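You operate a simulated robot arm through the tools that you are given. There is no shell and no other tool. Be economical: measure what you need, move in short steps, check, and stop when the job is done.

Carry out the task below with a simulated robot arm. There is one attempt and no reset: what you move stays moved.

Task
Fetch the red oil can and stand it on top of the coaster tray.

It is judged by the outcome, as a careful person would: the job done as asked, and still so three seconds after it is handed in. It fails if anything else is knocked over, pushed out of place, dropped, spilled or broken.

Robot
A 6-joint arm with a two-finger parallel gripper, fixed in place. Base frame: the origin is at the foot of the arm, x ahead of it, y to its left, z up; the work surface is at about z = 722. Units: mm, degrees, N and s.
With the tool pointing down near the work surface it reaches from about 220 to 620 mm from the base axis. Its first joint turns from -66.0 to 66.0 degrees. Payload 2.7 kg.
The tool frame sits at the grasp point between the pads (the TCP): z along the fingers, y along the line on which they close. The tips reach 23 mm beyond it. Largest opening 94 mm; finger width 38, thickness 10; the body of the gripper, 54 by 96 mm, starts 39 mm behind the TCP.
Orientation is that of the tool frame in the base frame, as a unit quaternion [x, y, z, w]. With the fingers straight down and closing along the base's y, the tool's x points along the base's -x, its y along +y and its z along -z.

Tools
- The arm moves only by the tool move_arm. Its argument "deltas" is a list of rows, each an object (a shift or turn left out is 0, a gripper value left out holds the last) with "translation": the shift along the tool's x, y, z in mm, a list of three; "twist": the turn about the tool's z in degrees; "jaw": the opening, from 0 (shut) to 1 (fully open). In form: [{"translation": [tx, ty, tz], "twist": twist, "jaw": jaw}, ...]. A call has 1 to 10 rows; each row is the pose to reach, as a shift and turn from the pose commanded when the call began, along the tool's axes at that moment. Each row takes 0.2 s and may step no farther than 50 mm and 8.6 degrees from the row before; otherwise, or with a gripper value out of range, the whole call is refused. A pose out of reach is approached as far as the arm can. The call stops where the force on the tool passes 40 N (or 10 N more than at its start, if that is more) or the arm is blocked; 0.2 s more then pass. Each finger travels about 45 mm/s and halts on what it meets, pressing with about 21 N; the grip force reading is that of the motor and also rises with nothing between the fingers. The clock runs only during rows and for 0.2 s after the last one: add rows that repeat a pose to give the fingers time. The reply holds the time, the measured pose of the TCP, the force on the tool along the base axes, the opening and the grip force, in the units named above and with some noise.
- Cameras (640 x 400 px; columns grow to the right, rows downward): "scene" is fixed at [80.7, -458.3, 1384.4]; the picture's right is [0.59, -0.81, 0.00], its down [-0.56, -0.41, -0.72] and it looks along [0.58, 0.42, -0.69] (base axes); focal length 214 px, centre (320, 200). "wrist" rides on the gripper at [87, 16, -75] in the tool frame; the picture's right is [-0.18, 0.98, 0.00], its down [-0.58, -0.11, -0.81] and it looks along [-0.79, -0.15, 0.59] (tool axes); focal length 243 px, centre (320, 200). There is no depth. A picture from a camera that has moved, and an enlarged one, comes with that camera's place and axes in the base frame and with its lens. The place of the scene camera against the robot may be out by one fixed shift of up to 18 mm in any direction.
- get_image(camera): a new picture of that camera. No time passes.
- enlarge(camera, box): a new picture of the part [left, top, right, bottom] of that camera's present view, enlarged. No time passes.
- finish_job(): hands the job in; it is judged then, once.

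Go step by step. Nothing tells you positions but the pictures and the camera data: compare them with the known pose of the tool, close in by small moves and look again before you grip or let go. The budget is 90 turns and 36 pictures, counting those below and the enlarged ones. Unless the task says otherwise, let go and move clear before handing in, and close with one line.

The tools are called by a JSON object that holds its "name" and its "arguments". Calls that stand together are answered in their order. move_arm: Moves the arm, as the interface text tells. Its arguments: {"type":"object","properties":{"deltas":{"type":"array"}},"required":["deltas"]} The other tools are called the same way: get_image (camera) takes a picture; enlarge (camera, box) takes an enlarged picture of a part of a camera's view; finish_job () hands the job in.

At the start:

```text
t: 0.0
ee_pos: [373.1, -113.6, 1192.0]
tcp_rot: [-0.001, 1.0, 0.0, 0.0]
ft_force: [-0.5, 0.7, -0.3]
width: 94.0
finger_force: 0.0
```

scene: 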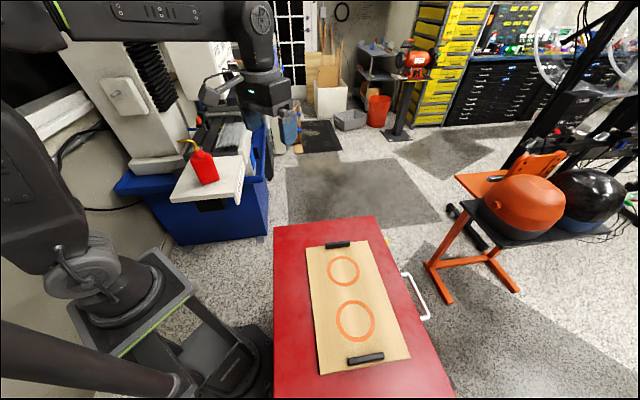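
wrist: 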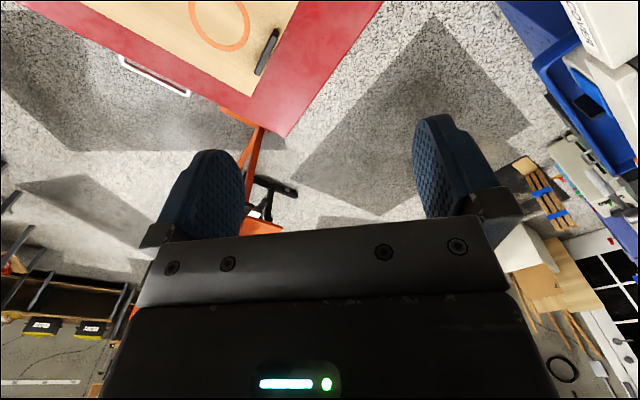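

I see the red oil can on a white shelf to the arm's left (about x 400, y 450) and the tray on the red cabinet to its right (about x 334, y -410). I'll look closer at both.

{"name": "enlarge", "arguments": {"camera": "scene", "box": [150, 120, 270, 220]}}

{"name": "enlarge", "arguments": {"camera": "scene", "box": [260, 200, 460, 400]}}

```text
4.00 times, centred on (210, 170) of scene
camera zoom: at [80.7, -458.3, 1384.4], right [0.59, -0.81, 0.0], down [-0.56, -0.41, -0.72], along [0.58, 0.42, -0.69], focal length 858 px, centre (760, 320)
```

zoom: 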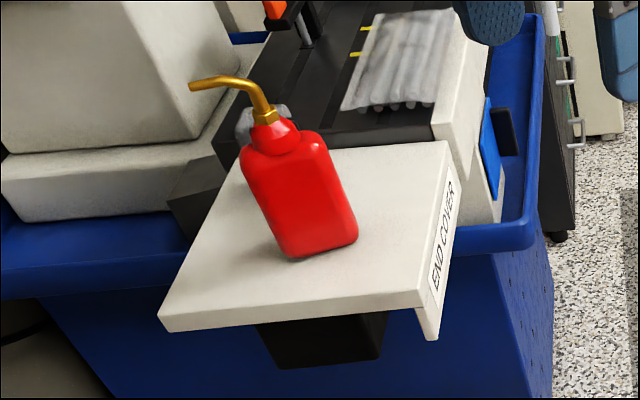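

```text
2.00 times, centred on (360, 300) of scene
camera zoom: at [80.7, -458.3, 1384.4], right [0.59, -0.81, 0.0], down [-0.56, -0.41, -0.72], along [0.58, 0.42, -0.69], focal length 429 px, centre (240, 0)
```

zoom: 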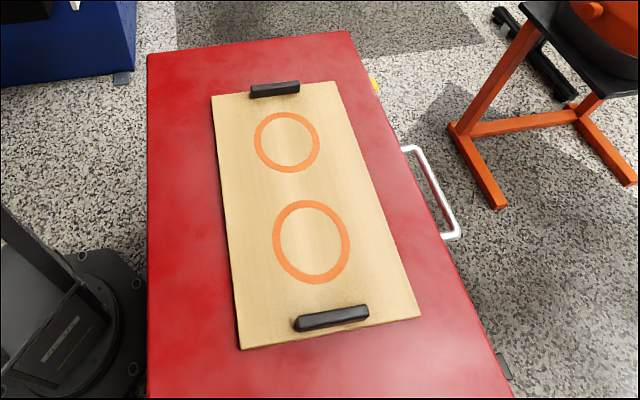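

The can's body is squarish with the spout towards the machine. I'll swing the arm towards it at height, turning the wrist camera to face it.

{"name": "move_arm", "arguments": {"deltas": [{"translation": [12, 38, 10], "twist": -4.8}, {"translation": [24, 76, 20], "twist": -9.6}, {"translation": [36, 114, 30], "twist": -14.4}, {"translation": [48, 152, 40], "twist": -19.2}, {"translation": [60, 190, 50], "twist": -24}, {"translation": [72, 228, 60], "twist": -28.8}, {"translation": [84, 266, 70], "twist": -33.6}, {"translation": [96, 304, 80], "twist": -38.4}, {"translation": [108, 342, 90], "twist": -43.2}, {"translation": [120, 380, 100], "twist": -48}]}}

{"name": "get_image", "arguments": {"camera": "wrist"}}

```text
t: 2.2
ee_pos: [250.5, 268.3, 1091.6]
tcp_rot: [-0.407, 0.913, -0.001, 0.001]
ft_force: [-0.1, -0.1, -0.1]
width: 94.0
finger_force: 0.0
```

```text
31 pictures are left
camera wrist: at [180.8, 214.4, 1166.6], right [-0.61, 0.79, 0.0], down [0.47, 0.36, 0.81], along [0.64, 0.49, -0.59], focal length 243 px, centre (320, 200)
```

wrist: 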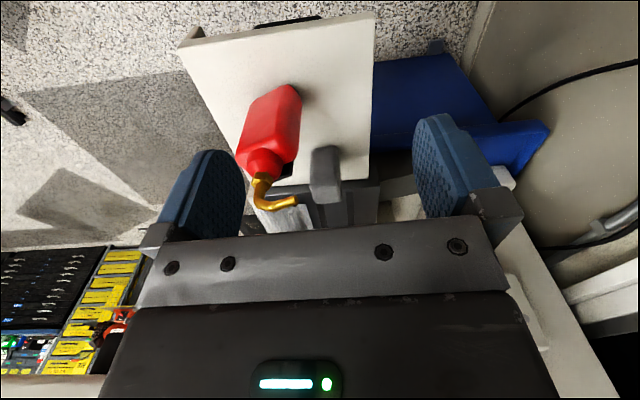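

The can is in view (upside down), with a grey block standing just beside it. I'll zoom in to triangulate.

{"name": "enlarge", "arguments": {"camera": "wrist", "box": [170, 0, 410, 220]}}

```text
1.82 times, centred on (290, 110) of wrist
camera zoom: at [180.8, 214.4, 1166.6], right [-0.61, 0.79, 0.0], down [0.47, 0.36, 0.81], along [0.64, 0.49, -0.59], focal length 441 px, centre (374, 364)
```

zoom: 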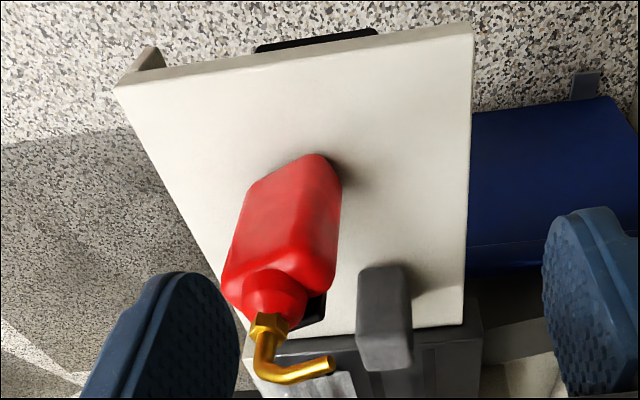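

Triangulating from both views: the shelf top is about z 842 and the can is centred near (380, 287). Its long side and spout lie along about -28°, and the spout top is near z 1025. I'll hover above it with the fingers turned to close across its thin side.

{"name": "move_arm", "arguments": {"deltas": [{"translation": [-11, -9, -10], "twist": 8.4}, {"translation": [-22, -18, -20], "twist": 16.8}, {"translation": [-33, -27, -30], "twist": 25.2}, {"translation": [-44, -36, -38], "twist": 33.6}, {"translation": [-55, -45, -38], "twist": 42}, {"translation": [-66, -54, -38], "twist": 50.4}, {"translation": [-77, -63, -38], "twist": 58.8}, {"translation": [-88, -72, -38], "twist": 67.2}, {"translation": [-100.6, -80.3, -38], "twist": 75.6}]}}

{"name": "get_image", "arguments": {"camera": "wrist"}}

{"name": "enlarge", "arguments": {"camera": "scene", "box": [150, 80, 310, 210]}}

```text
t: 4.0
ee_pos: [358.4, 288.4, 1129.3]
tcp_rot: [0.157, 0.988, 0.001, -0.005]
ft_force: [-7.0, 8.0, 0.4]
width: 94.0
finger_force: 0.0
stopped in row 9: the force on the tool passed its limit (the readings are from after the stop); the commanded pose is now the measured one
```

```text
29 pictures are left
camera wrist: at [281.1, 329.9, 1204.6], right [0.48, 0.88, 0.0], down [0.53, -0.29, 0.8], along [0.7, -0.38, -0.6], focal length 243 px, centre (320, 200)
```

wrist: 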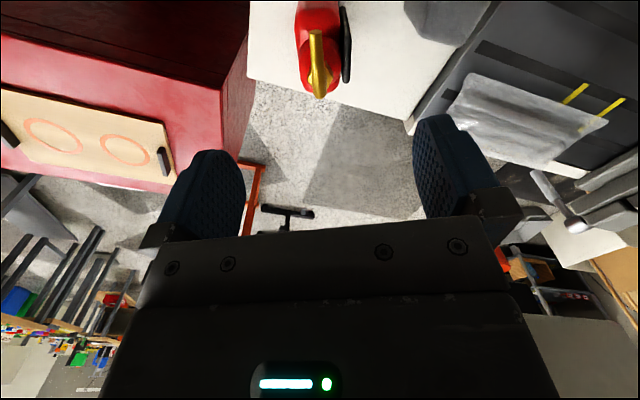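

```text
3.08 times, centred on (230, 145) of scene
camera zoom: at [80.5, -458.0, 1384.5], right [0.59, -0.81, 0.0], down [-0.56, -0.41, -0.72], along [0.58, 0.42, -0.69], focal length 660 px, centre (597, 369)
```

zoom: 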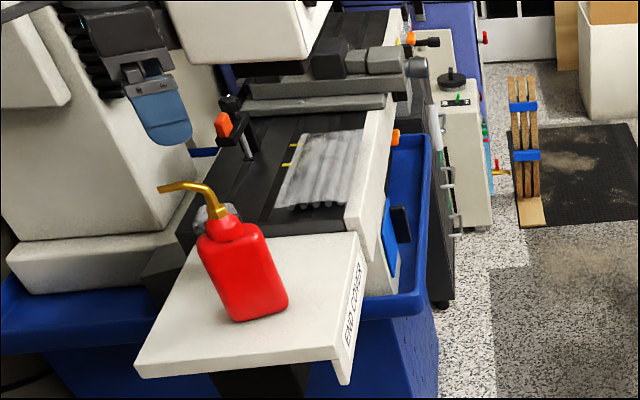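

Something was touched near the end of that move, so I'll check the whole scene before going on.

{"name": "get_image", "arguments": {"camera": "scene"}}

{"name": "enlarge", "arguments": {"camera": "scene", "box": [60, 0, 280, 140]}}

```text
27 pictures are left
```

scene: 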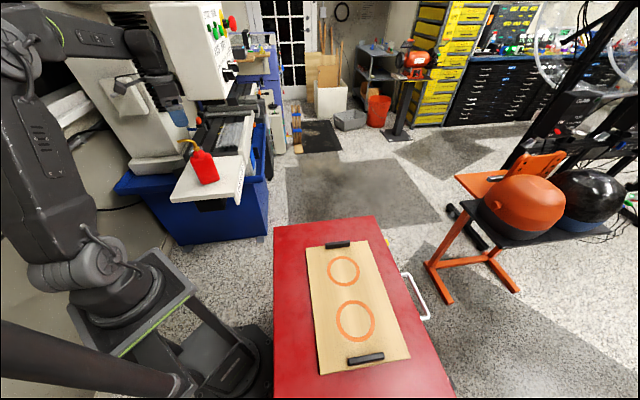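

```text
2.86 times, centred on (170, 70) of scene
camera zoom: at [80.5, -458.0, 1384.5], right [0.59, -0.81, 0.0], down [-0.56, -0.41, -0.72], along [0.58, 0.42, -0.69], focal length 613 px, centre (749, 571)
```

zoom: 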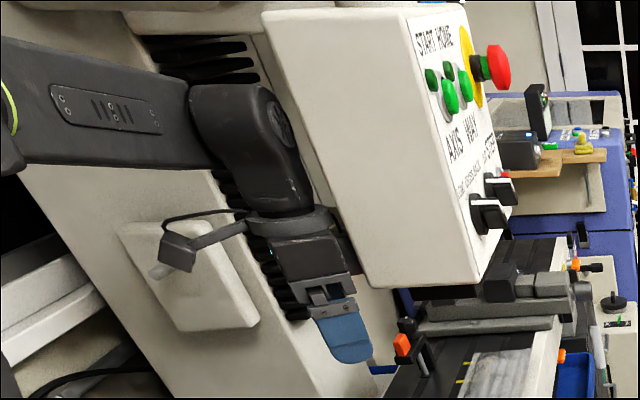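

The tool seems to have brushed the machine's control box, which hangs just beyond the can from about z 1165 up. Nothing looks displaced. I'll back away from the box and drop a little for a better look.

{"name": "move_arm", "arguments": {"deltas": [{"translation": [15, 0, 0]}, {"translation": [30, 0, 0]}, {"translation": [50, 0, 10]}, {"translation": [80, 0, 20]}, {"translation": [100, 0, 30]}]}}

{"name": "get_image", "arguments": {"camera": "wrist"}}

{"name": "enlarge", "arguments": {"camera": "scene", "box": [60, 0, 280, 140]}}

```text
t: 5.2
ee_pos: [263.7, 317.5, 1099.0]
tcp_rot: [0.156, 0.988, 0.001, -0.003]
ft_force: [0.0, -0.4, 0.3]
width: 93.8
finger_force: 0.1
```

```text
25 pictures are left
camera wrist: at [187.2, 359.9, 1175.3], right [0.48, 0.88, 0.0], down [0.52, -0.29, 0.8], along [0.7, -0.39, -0.6], focal length 243 px, centre (320, 200)
```

wrist: 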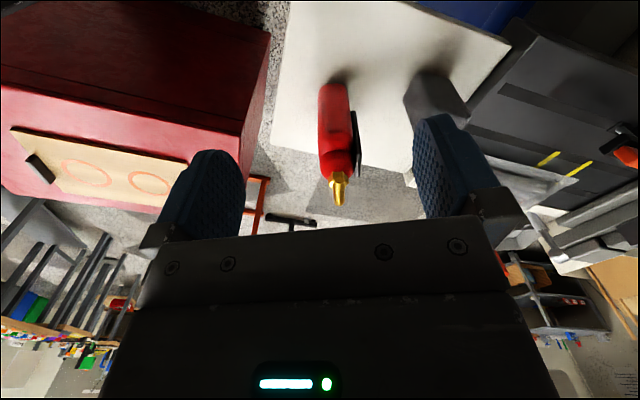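

```text
2.86 times, centred on (170, 70) of scene
camera zoom: at [80.7, -458.3, 1384.4], right [0.59, -0.81, 0.0], down [-0.56, -0.41, -0.72], along [0.58, 0.42, -0.69], focal length 613 px, centre (749, 571)
```

zoom: 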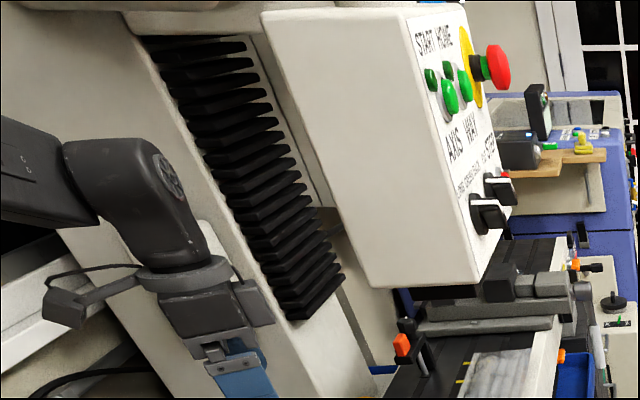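

{"name": "enlarge", "arguments": {"camera": "wrist", "box": [260, 50, 420, 230]}}

```text
2.22 times, centred on (340, 140) of wrist
camera zoom: at [187.2, 359.9, 1175.3], right [0.48, 0.88, 0.0], down [0.52, -0.29, 0.8], along [0.7, -0.39, -0.6], focal length 539 px, centre (276, 333)
```

zoom: 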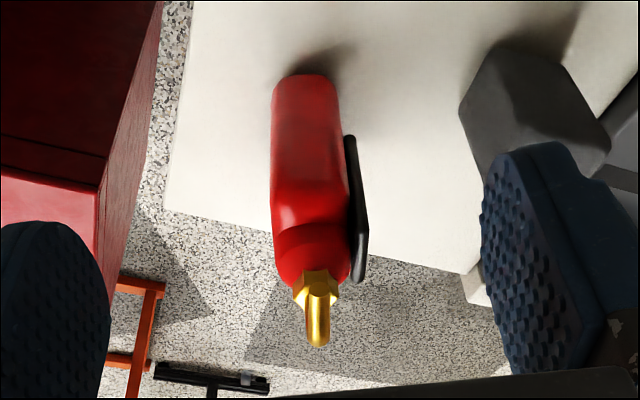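

The nut under the spout triangulates to about (367, 282, 1001), the spout top is near z 1050 and the shelf about z 862. The control box overhangs close by. I'll drop behind the spout and then slide in along it with the fingers either side.

{"name": "move_arm", "arguments": {"deltas": [{"translation": [1, 6, 30], "twist": 3.5}, {"translation": [2.2, 12.3, 60], "twist": 7}, {"translation": [2.2, 12.3, 79], "twist": 7}]}}

{"name": "get_image", "arguments": {"camera": "wrist"}}

{"name": "enlarge", "arguments": {"camera": "scene", "box": [90, 60, 250, 200]}}

```text
t: 6.0
ee_pos: [266.2, 330.5, 1020.2]
tcp_rot: [0.219, 0.976, 0.0, -0.004]
ft_force: [0.8, 0.1, 0.3]
width: 94.1
finger_force: 0.0
```

```text
22 pictures are left
camera wrist: at [195.0, 381.7, 1096.2], right [0.58, 0.81, 0.0], down [0.49, -0.35, 0.8], along [0.65, -0.47, -0.6], focal length 243 px, centre (320, 200)
```

wrist: 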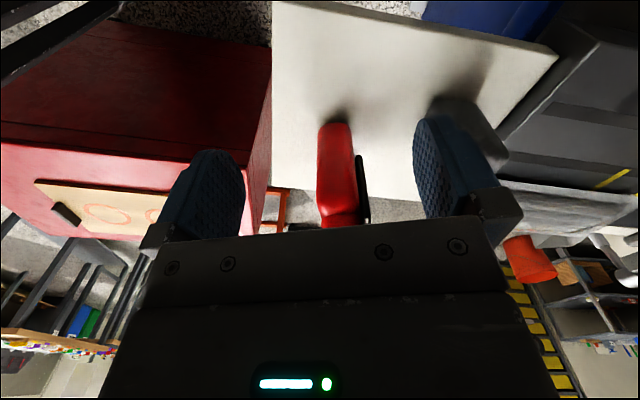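

```text
2.86 times, centred on (170, 130) of scene
camera zoom: at [80.7, -458.3, 1384.4], right [0.59, -0.81, 0.0], down [-0.56, -0.41, -0.72], along [0.58, 0.42, -0.69], focal length 613 px, centre (749, 400)
```

zoom: 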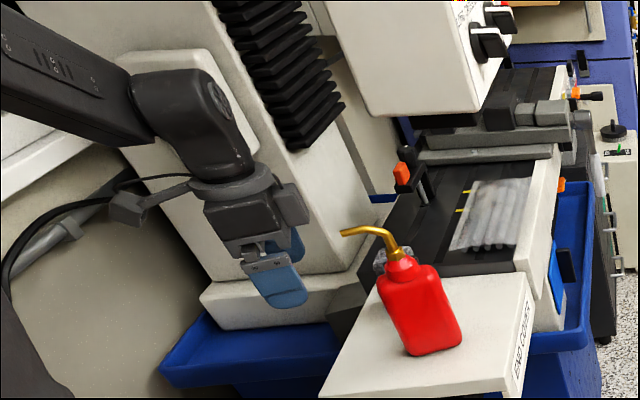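

The estimates match what I see in both cameras. I'm sliding in along the spout.

{"name": "move_arm", "arguments": {"deltas": [{"translation": [-20, 0, 0]}, {"translation": [-40, 0, 0]}, {"translation": [-60, 0, 0]}, {"translation": [-80, 0, 0]}, {"translation": [-92, -0.5, 0]}, {"translation": [-98, -0.5, 0]}]}}

{"name": "enlarge", "arguments": {"camera": "scene", "box": [140, 70, 260, 200]}}

{"name": "get_image", "arguments": {"camera": "wrist"}}

```text
t: 7.4
ee_pos: [353.8, 288.5, 1020.3]
tcp_rot: [0.217, 0.976, 0.0, -0.004]
ft_force: [0.0, -0.4, 1.2]
width: 94.0
finger_force: 0.0
```

```text
3.08 times, centred on (200, 135) of scene
camera zoom: at [80.7, -458.3, 1384.4], right [0.59, -0.81, 0.0], down [-0.56, -0.41, -0.72], along [0.58, 0.42, -0.69], focal length 660 px, centre (689, 400)
```

zoom: 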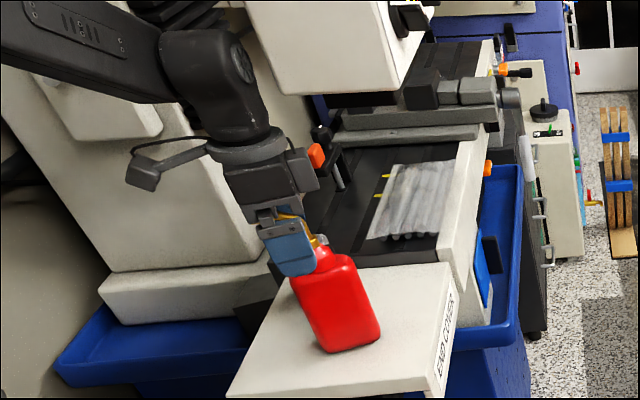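

```text
19 pictures are left
camera wrist: at [282.8, 339.8, 1095.6], right [0.58, 0.81, 0.0], down [0.49, -0.35, 0.8], along [0.65, -0.47, -0.6], focal length 243 px, centre (320, 200)
```

wrist: 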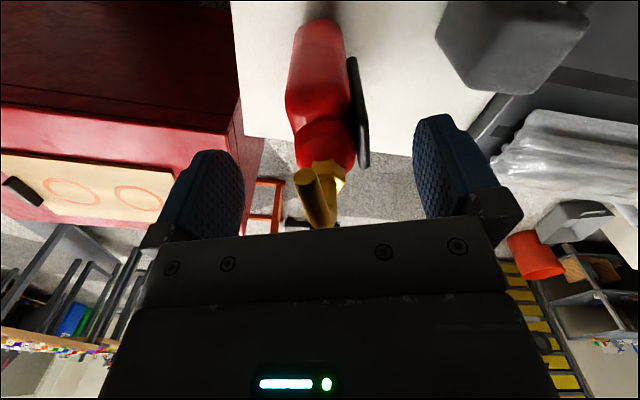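

The fingers straddle the spout and nut. A few mm further in and down, then close gently.

{"name": "move_arm", "arguments": {"deltas": [{"translation": [-4, 0, 2]}, {"translation": [-7, 0, 6]}, {"translation": [-7, 0, 6]}]}}

{"name": "enlarge", "arguments": {"camera": "wrist", "box": [240, 80, 420, 240]}}

{"name": "enlarge", "arguments": {"camera": "scene", "box": [165, 90, 235, 150]}}

```text
t: 8.2
ee_pos: [359.5, 285.3, 1013.4]
tcp_rot: [0.218, 0.976, -0.001, -0.004]
ft_force: [0.1, -0.6, -0.4]
width: 93.8
finger_force: 0.1
```

```text
2.50 times, centred on (330, 160) of wrist
camera zoom: at [288.4, 336.1, 1089.4], right [0.58, 0.81, 0.0], down [0.49, -0.35, 0.8], along [0.65, -0.47, -0.6], focal length 606 px, centre (295, 300)
```

zoom: 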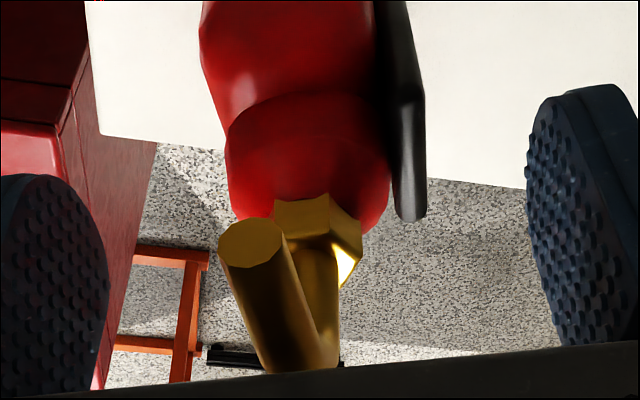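

```text
6.67 times, centred on (200, 120) of scene
camera zoom: at [80.7, -458.3, 1384.4], right [0.59, -0.81, 0.0], down [-0.56, -0.41, -0.72], along [0.58, 0.42, -0.69], focal length 1430 px, centre (1120, 733)
```

zoom: 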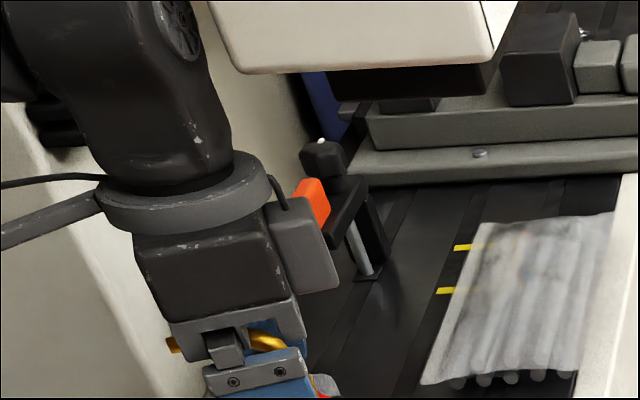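

The nut is centred between the pads, so I'm closing on it.

{"name": "move_arm", "arguments": {"deltas": [{"jaw": 0.4}, {"jaw": 0.3}, {"jaw": 0.2}, {"jaw": 0.15}, {"jaw": 0.1}, {"jaw": 0.05}, {"jaw": 0}, {"jaw": 0}, {"jaw": 0}]}}

{"name": "enlarge", "arguments": {"camera": "wrist", "box": [240, 20, 420, 240]}}

```text
t: 10.2
ee_pos: [359.3, 285.6, 1016.0]
tcp_rot: [0.217, 0.976, 0.002, -0.003]
ft_force: [1.0, 4.5, 25.5]
width: 29.8
finger_force: 20.8
```

```text
1.82 times, centred on (330, 130) of wrist
camera zoom: at [288.6, 336.6, 1091.2], right [0.58, 0.81, 0.0], down [0.48, -0.35, 0.8], along [0.65, -0.47, -0.6], focal length 441 px, centre (302, 327)
```

zoom: 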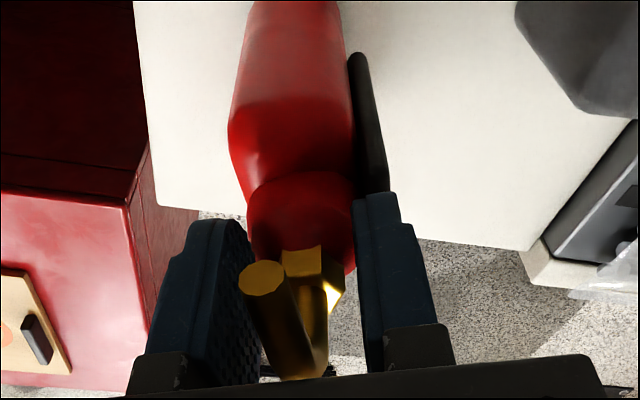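

The pads met the dome below the nut and are wedging upwards. I'll open slightly, rise 5 mm and close again on the nut itself.

{"name": "move_arm", "arguments": {"deltas": [{"jaw": 0.5}, {"jaw": 0.5}, {"translation": [0, 0, -5], "jaw": 0.5}, {"translation": [0, 0, -5], "jaw": 0.3}, {"translation": [0, 0, -5], "jaw": 0.2}, {"translation": [0, 0, -5], "jaw": 0.1}, {"translation": [0, 0, -5], "jaw": 0}, {"translation": [0, 0, -5], "jaw": 0}]}}

{"name": "enlarge", "arguments": {"camera": "wrist", "box": [240, 20, 420, 240]}}

```text
t: 12.0
ee_pos: [360.6, 285.9, 1021.2]
tcp_rot: [0.217, 0.976, 0.002, -0.003]
ft_force: [0.0, 3.7, 23.1]
width: 22.5
finger_force: 21.4
```

```text
1.82 times, centred on (330, 130) of wrist
camera zoom: at [288.5, 336.6, 1095.9], right [0.58, 0.81, 0.0], down [0.48, -0.35, 0.8], along [0.65, -0.47, -0.6], focal length 441 px, centre (302, 327)
```

zoom: 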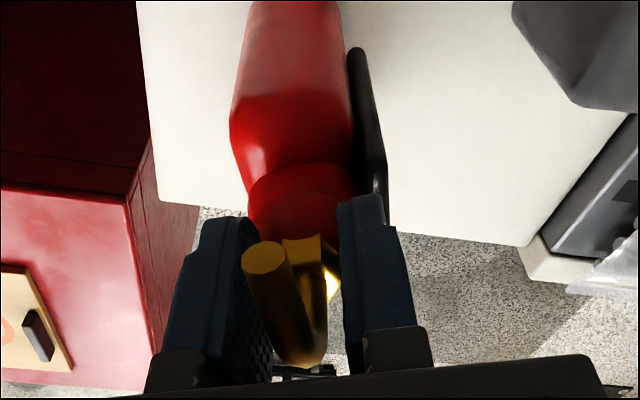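

{"name": "move_arm", "arguments": {"deltas": [{"translation": [0, 0, -1.5]}, {"translation": [0, 0, -3]}, {"translation": [0, 0, -3]}]}}

```text
t: 12.8
ee_pos: [359.5, 284.7, 1022.6]
tcp_rot: [0.217, 0.976, -0.001, -0.004]
ft_force: [3.0, -0.1, 9.0]
width: 22.1
finger_force: 21.5
```

The opening holds at 22 mm, which is the nut's width, so it is gripped. I'll lift a little and watch the force.

{"name": "move_arm", "arguments": {"deltas": [{"translation": [0, 0, -2]}, {"translation": [0, 0, -4]}, {"translation": [0, 0, -6]}, {"translation": [0, 0, -8]}, {"translation": [0, 0, -8]}]}}

{"name": "enlarge", "arguments": {"camera": "scene", "box": [150, 90, 260, 200]}}

```text
t: 14.0
ee_pos: [359.6, 284.7, 1030.8]
tcp_rot: [0.218, 0.976, -0.001, -0.004]
ft_force: [1.0, 0.3, -4.1]
width: 21.2
finger_force: 20.5
```

```text
3.64 times, centred on (205, 145) of scene
camera zoom: at [80.7, -458.2, 1384.4], right [0.59, -0.81, 0.0], down [-0.56, -0.41, -0.72], along [0.58, 0.42, -0.69], focal length 780 px, centre (738, 400)
```

zoom: 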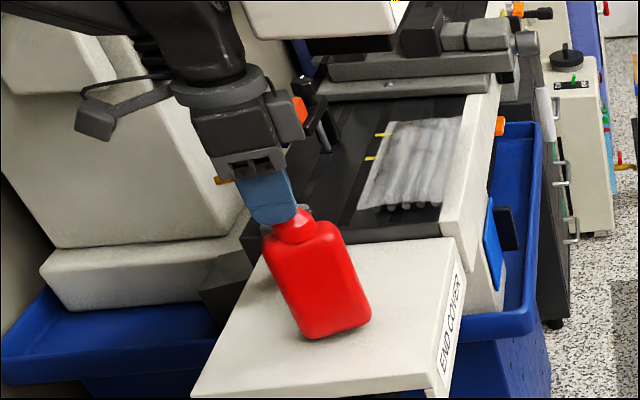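

The can's weight (about 4 N) is on the tool. I'll lift more while drawing away from the control box, then check for slip.

{"name": "move_arm", "arguments": {"deltas": [{"translation": [5, 0, -6]}, {"translation": [15, 0, -12]}, {"translation": [30, 0, -18]}, {"translation": [50, 0, -24]}, {"translation": [70, 0, -30]}, {"translation": [70, 0, -30]}]}}

{"name": "enlarge", "arguments": {"camera": "scene", "box": [110, 80, 230, 200]}}

{"name": "get_image", "arguments": {"camera": "wrist"}}

```text
t: 15.4
ee_pos: [295.4, 315.2, 1058.3]
tcp_rot: [0.217, 0.976, 0.0, -0.003]
ft_force: [0.7, 0.1, -4.5]
width: 21.3
finger_force: 21.7
```

```text
3.33 times, centred on (170, 140) of scene
camera zoom: at [80.7, -458.2, 1384.5], right [0.59, -0.81, 0.0], down [-0.56, -0.41, -0.72], along [0.58, 0.42, -0.69], focal length 715 px, centre (820, 400)
```

zoom: 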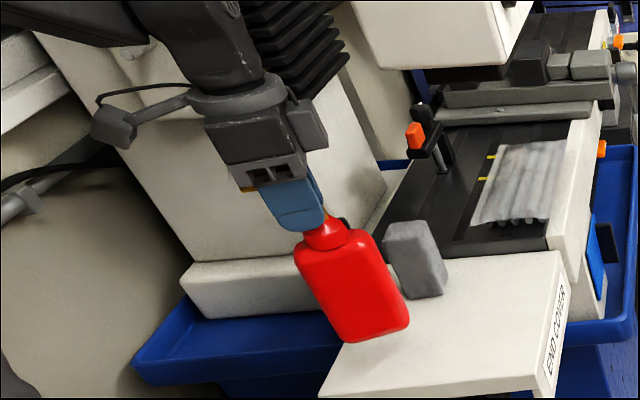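

```text
12 pictures are left
camera wrist: at [224.9, 366.2, 1134.0], right [0.58, 0.81, 0.0], down [0.49, -0.35, 0.8], along [0.65, -0.47, -0.6], focal length 243 px, centre (320, 200)
```

wrist: 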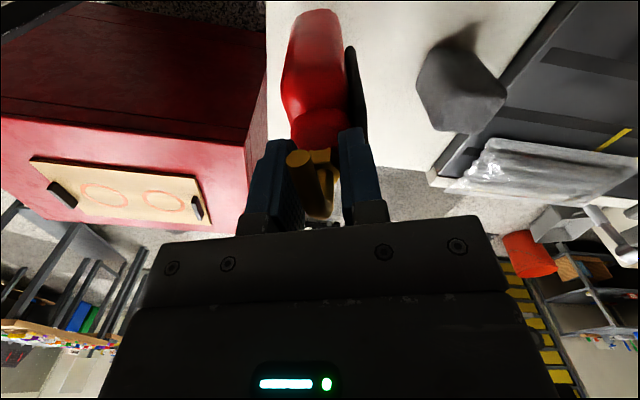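

The can hangs securely. I'll carry it across in front of the arm at height, slowly.

{"name": "move_arm", "arguments": {"deltas": [{"translation": [-8, -16, -10]}, {"translation": [-20, -42, -20]}, {"translation": [-35, -72, -30]}, {"translation": [-50, -103, -30]}, {"translation": [-65, -134, -30]}, {"translation": [-80, -165, -30]}, {"translation": [-95, -196, -30]}, {"translation": [-110, -227, -30]}, {"translation": [-125, -257, -30]}, {"translation": [-138, -283, -30]}]}}

```text
t: 17.6
ee_pos: [300.8, 1.4, 1090.0]
tcp_rot: [0.217, 0.976, 0.001, -0.004]
ft_force: [0.6, -0.3, -3.3]
width: 21.3
finger_force: 21.3
```

{"name": "move_arm", "arguments": {"deltas": [{"translation": [-12, -20, 0], "twist": 2}, {"translation": [-25, -39, 0], "twist": 4}, {"translation": [-37, -59, 0], "twist": 6}, {"translation": [-50, -78, 0], "twist": 8}, {"translation": [-62, -98, 0], "twist": 10}, {"translation": [-75, -117, 0], "twist": 12}, {"translation": [-87, -137, 0], "twist": 14}, {"translation": [-100, -157, 0], "twist": 16}, {"translation": [-112, -176, 0], "twist": 18}, {"translation": [-124.7, -195.7, 0], "twist": 20}]}}

{"name": "get_image", "arguments": {"camera": "wrist"}}

{"name": "get_image", "arguments": {"camera": "scene"}}

```text
t: 19.8
ee_pos: [330.2, -230.0, 1089.0]
tcp_rot: [0.383, 0.924, 0.0, -0.004]
ft_force: [-0.6, 0.9, -2.6]
width: 21.2
finger_force: 20.7
```

```text
11 pictures are left
camera wrist: at [281.2, -157.8, 1164.0], right [0.83, 0.56, -0.01], down [0.34, -0.49, 0.8], along [0.45, -0.67, -0.6], focal length 243 px, centre (320, 200)
```

wrist: 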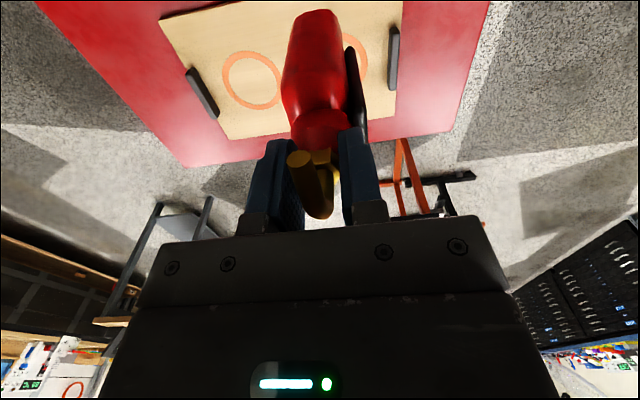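

```text
10 pictures are left
```

scene: 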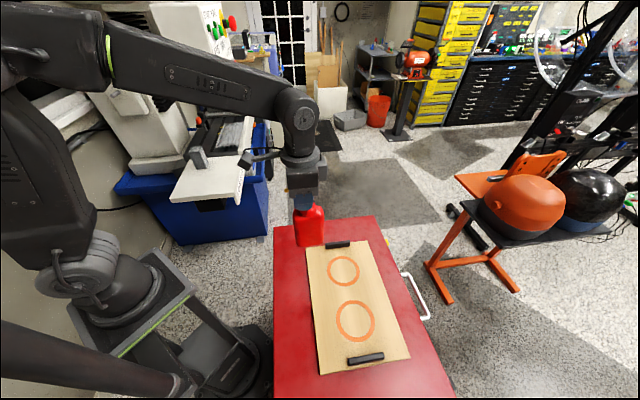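

The tray's far ring is at about (410, -314) and the tray top near z 735; both cameras agree. Moving over that ring, then down partway.

{"name": "move_arm", "arguments": {"deltas": [{"translation": [-20, -0.5, 0]}, {"translation": [-45, -1, 0]}, {"translation": [-70, -2, 0]}, {"translation": [-95, -2.8, 10]}, {"translation": [-107.5, -2.8, 30]}, {"translation": [-107.5, -2.8, 60]}, {"translation": [-107.5, -2.8, 90]}, {"translation": [-107.5, -2.8, 120]}, {"translation": [-107.5, -2.8, 150]}, {"translation": [-107.5, -2.8, 160]}]}}

{"name": "enlarge", "arguments": {"camera": "scene", "box": [270, 190, 430, 340]}}

{"name": "get_image", "arguments": {"camera": "wrist"}}

```text
t: 22.0
ee_pos: [404.5, -306.9, 928.9]
tcp_rot: [0.384, 0.923, 0.0, -0.004]
ft_force: [-0.3, -0.3, -3.8]
width: 21.3
finger_force: 20.9
```

```text
2.67 times, centred on (350, 265) of scene
camera zoom: at [80.7, -458.3, 1384.4], right [0.59, -0.81, 0.0], down [-0.56, -0.41, -0.72], along [0.58, 0.42, -0.69], focal length 572 px, centre (240, 27)
```

zoom: 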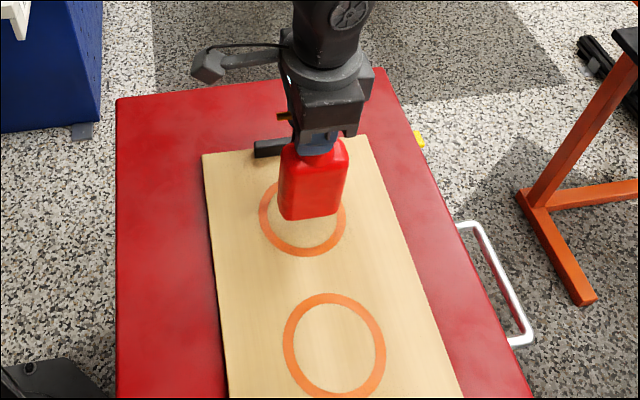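

```text
8 pictures are left
camera wrist: at [354.9, -235.2, 1004.0], right [0.83, 0.56, -0.01], down [0.34, -0.49, 0.8], along [0.45, -0.67, -0.6], focal length 243 px, centre (320, 200)
```

wrist: 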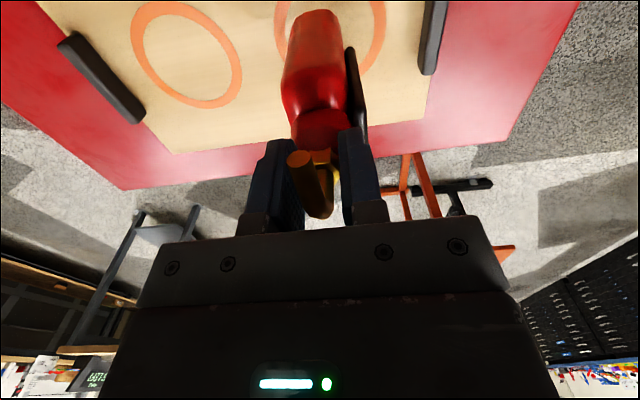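

The can is over the far ring, with its base about 30 mm above the tray. I'll lower it carefully and watch the force.

{"name": "move_arm", "arguments": {"deltas": [{"translation": [0, 0, 8]}, {"translation": [0, 0, 15]}, {"translation": [0, 0, 20]}, {"translation": [0, 0, 23]}, {"translation": [0, 0, 23]}]}}

{"name": "enlarge", "arguments": {"camera": "scene", "box": [300, 220, 400, 300]}}

```text
t: 23.2
ee_pos: [404.1, -306.6, 905.2]
tcp_rot: [0.384, 0.924, -0.001, -0.003]
ft_force: [0.0, -0.6, -3.2]
width: 21.3
finger_force: 20.6
```

```text
5.00 times, centred on (350, 260) of scene
camera zoom: at [80.7, -458.3, 1384.4], right [0.59, -0.81, 0.0], down [-0.56, -0.41, -0.72], along [0.58, 0.42, -0.69], focal length 1072 px, centre (170, -100)
```

zoom: 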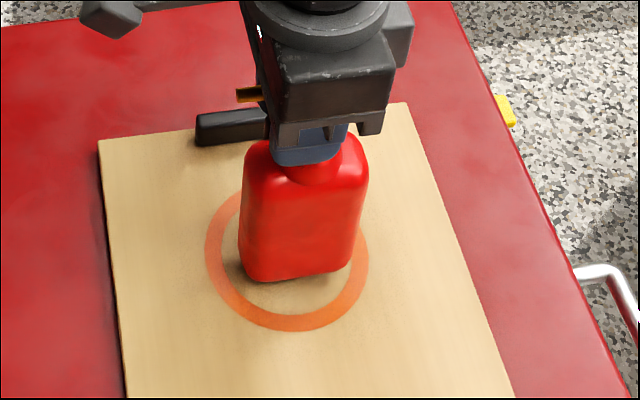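

{"name": "move_arm", "arguments": {"deltas": [{"translation": [0, 0, 1.5]}, {"translation": [0, 0, 3]}, {"translation": [0, 0, 4]}, {"translation": [0, 0, 4]}]}}

```text
t: 24.2
ee_pos: [404.7, -307.9, 901.1]
tcp_rot: [0.383, 0.924, -0.001, -0.004]
ft_force: [-0.3, 0.4, -4.2]
width: 21.4
finger_force: 20.8
```

{"name": "move_arm", "arguments": {"deltas": [{"translation": [0, 0, 1]}, {"translation": [0, 0, 2]}, {"translation": [0, 0, 3]}, {"translation": [0, 0, 3]}]}}

```text
t: 25.2
ee_pos: [403.6, -307.6, 898.3]
tcp_rot: [0.384, 0.923, 0.0, -0.004]
ft_force: [0.2, -0.5, -2.3]
width: 21.3
finger_force: 20.7
```

{"name": "move_arm", "arguments": {"deltas": [{"translation": [0, 0, 1]}, {"translation": [0, 0, 2]}, {"translation": [0, 0, 3]}, {"translation": [0, 0, 3]}]}}

```text
t: 26.2
ee_pos: [404.1, -307.8, 896.1]
tcp_rot: [0.383, 0.924, -0.001, -0.003]
ft_force: [-1.3, 0.6, 6.1]
width: 21.1
finger_force: 21.3
```

The base has touched the tray (force is now upward). One check before letting go.

{"name": "enlarge", "arguments": {"camera": "scene", "box": [300, 220, 400, 300]}}

```text
5.00 times, centred on (350, 260) of scene
camera zoom: at [80.6, -458.2, 1384.5], right [0.59, -0.81, 0.0], down [-0.56, -0.41, -0.72], along [0.58, 0.42, -0.69], focal length 1072 px, centre (170, -100)
```

zoom: 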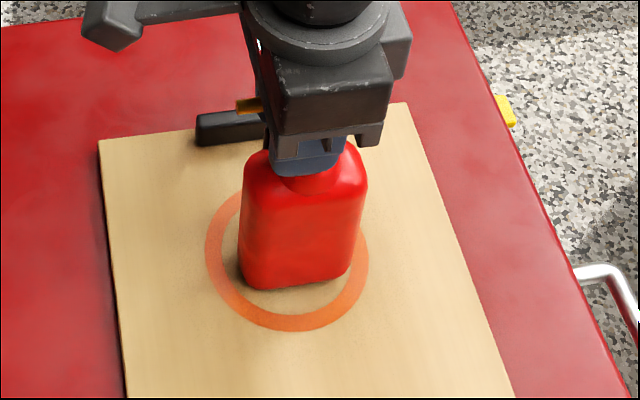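

The can stands upright within the ring. I'll settle it 0.5 mm and open slowly.

{"name": "move_arm", "arguments": {"deltas": [{"translation": [0, 0, 0.5], "jaw": 0}, {"translation": [0, 0, 0.5], "jaw": 0.25}, {"translation": [0, 0, 0.5], "jaw": 0.3}, {"translation": [0, 0, 0.5], "jaw": 0.5}, {"translation": [0, 0, 0.5], "jaw": 0.8}, {"translation": [0, 0, 0.5], "jaw": 1}, {"translation": [0, 0, 0.5], "jaw": 1}, {"translation": [0, 0, 0.5], "jaw": 1}]}}

{"name": "get_image", "arguments": {"camera": "wrist"}}

```text
t: 28.0
ee_pos: [403.9, -308.3, 895.2]
tcp_rot: [0.384, 0.923, 0.0, -0.004]
ft_force: [0.6, -0.2, -0.7]
width: 93.8
finger_force: 0.0
```

```text
5 pictures are left
camera wrist: at [354.9, -235.0, 970.3], right [0.83, 0.56, -0.01], down [0.34, -0.49, 0.8], along [0.45, -0.67, -0.6], focal length 243 px, centre (320, 200)
```

wrist: 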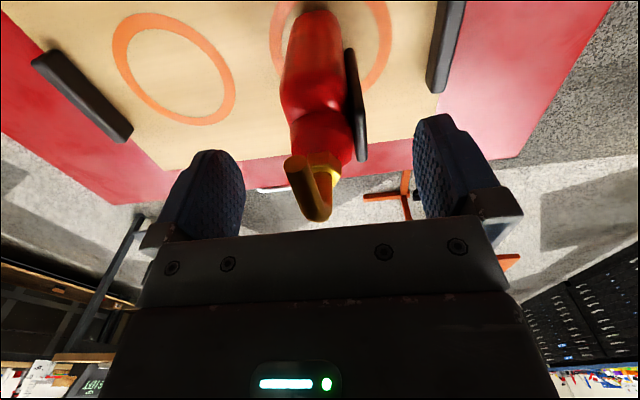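

The can is free and standing. I'll rise straight up until clear of the spout, then back off.

{"name": "move_arm", "arguments": {"deltas": [{"translation": [0, 0, -10]}, {"translation": [0, 0, -25]}, {"translation": [0, 0, -50]}, {"translation": [0, 0, -80]}, {"translation": [0, 0, -110]}, {"translation": [0, 0, -140]}, {"translation": [30, 0, -160]}, {"translation": [70, 0, -170]}, {"translation": [110, 0, -180]}, {"translation": [130, 0, -180]}]}}

{"name": "get_image", "arguments": {"camera": "scene"}}

{"name": "enlarge", "arguments": {"camera": "scene", "box": [290, 200, 410, 300]}}

```text
t: 30.2
ee_pos: [314.8, -216.7, 1076.0]
tcp_rot: [0.384, 0.923, 0.0, -0.004]
ft_force: [0.2, 0.1, 0.8]
width: 93.9
finger_force: 0.0
```

```text
4 pictures are left
```

scene: 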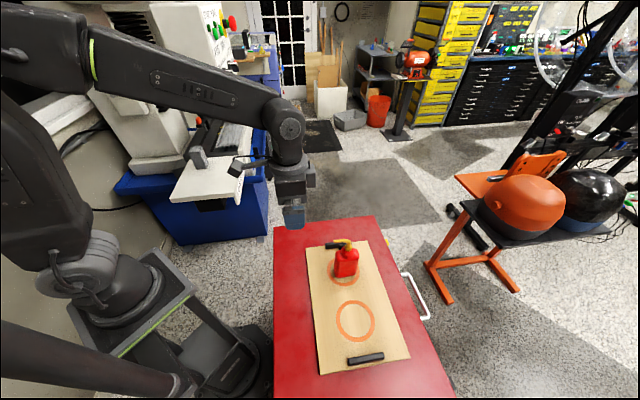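

```text
4.00 times, centred on (350, 250) of scene
camera zoom: at [80.7, -458.3, 1384.4], right [0.59, -0.81, 0.0], down [-0.56, -0.41, -0.72], along [0.58, 0.42, -0.69], focal length 858 px, centre (200, 0)
```

zoom: 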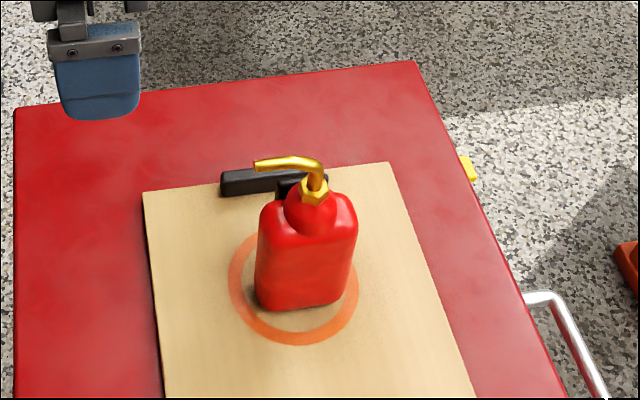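

The can stands upright on the tray inside the ring, the arm is clear and everything else is in place. Handing in.

{"name": "finish_job", "arguments": {}}

```text
The job is handed in.
```

The red oil can is standing upright on the coaster tray inside the far ring, and the arm is clear; on the way the gripper briefly touched the machine's control box, but nothing was displaced.
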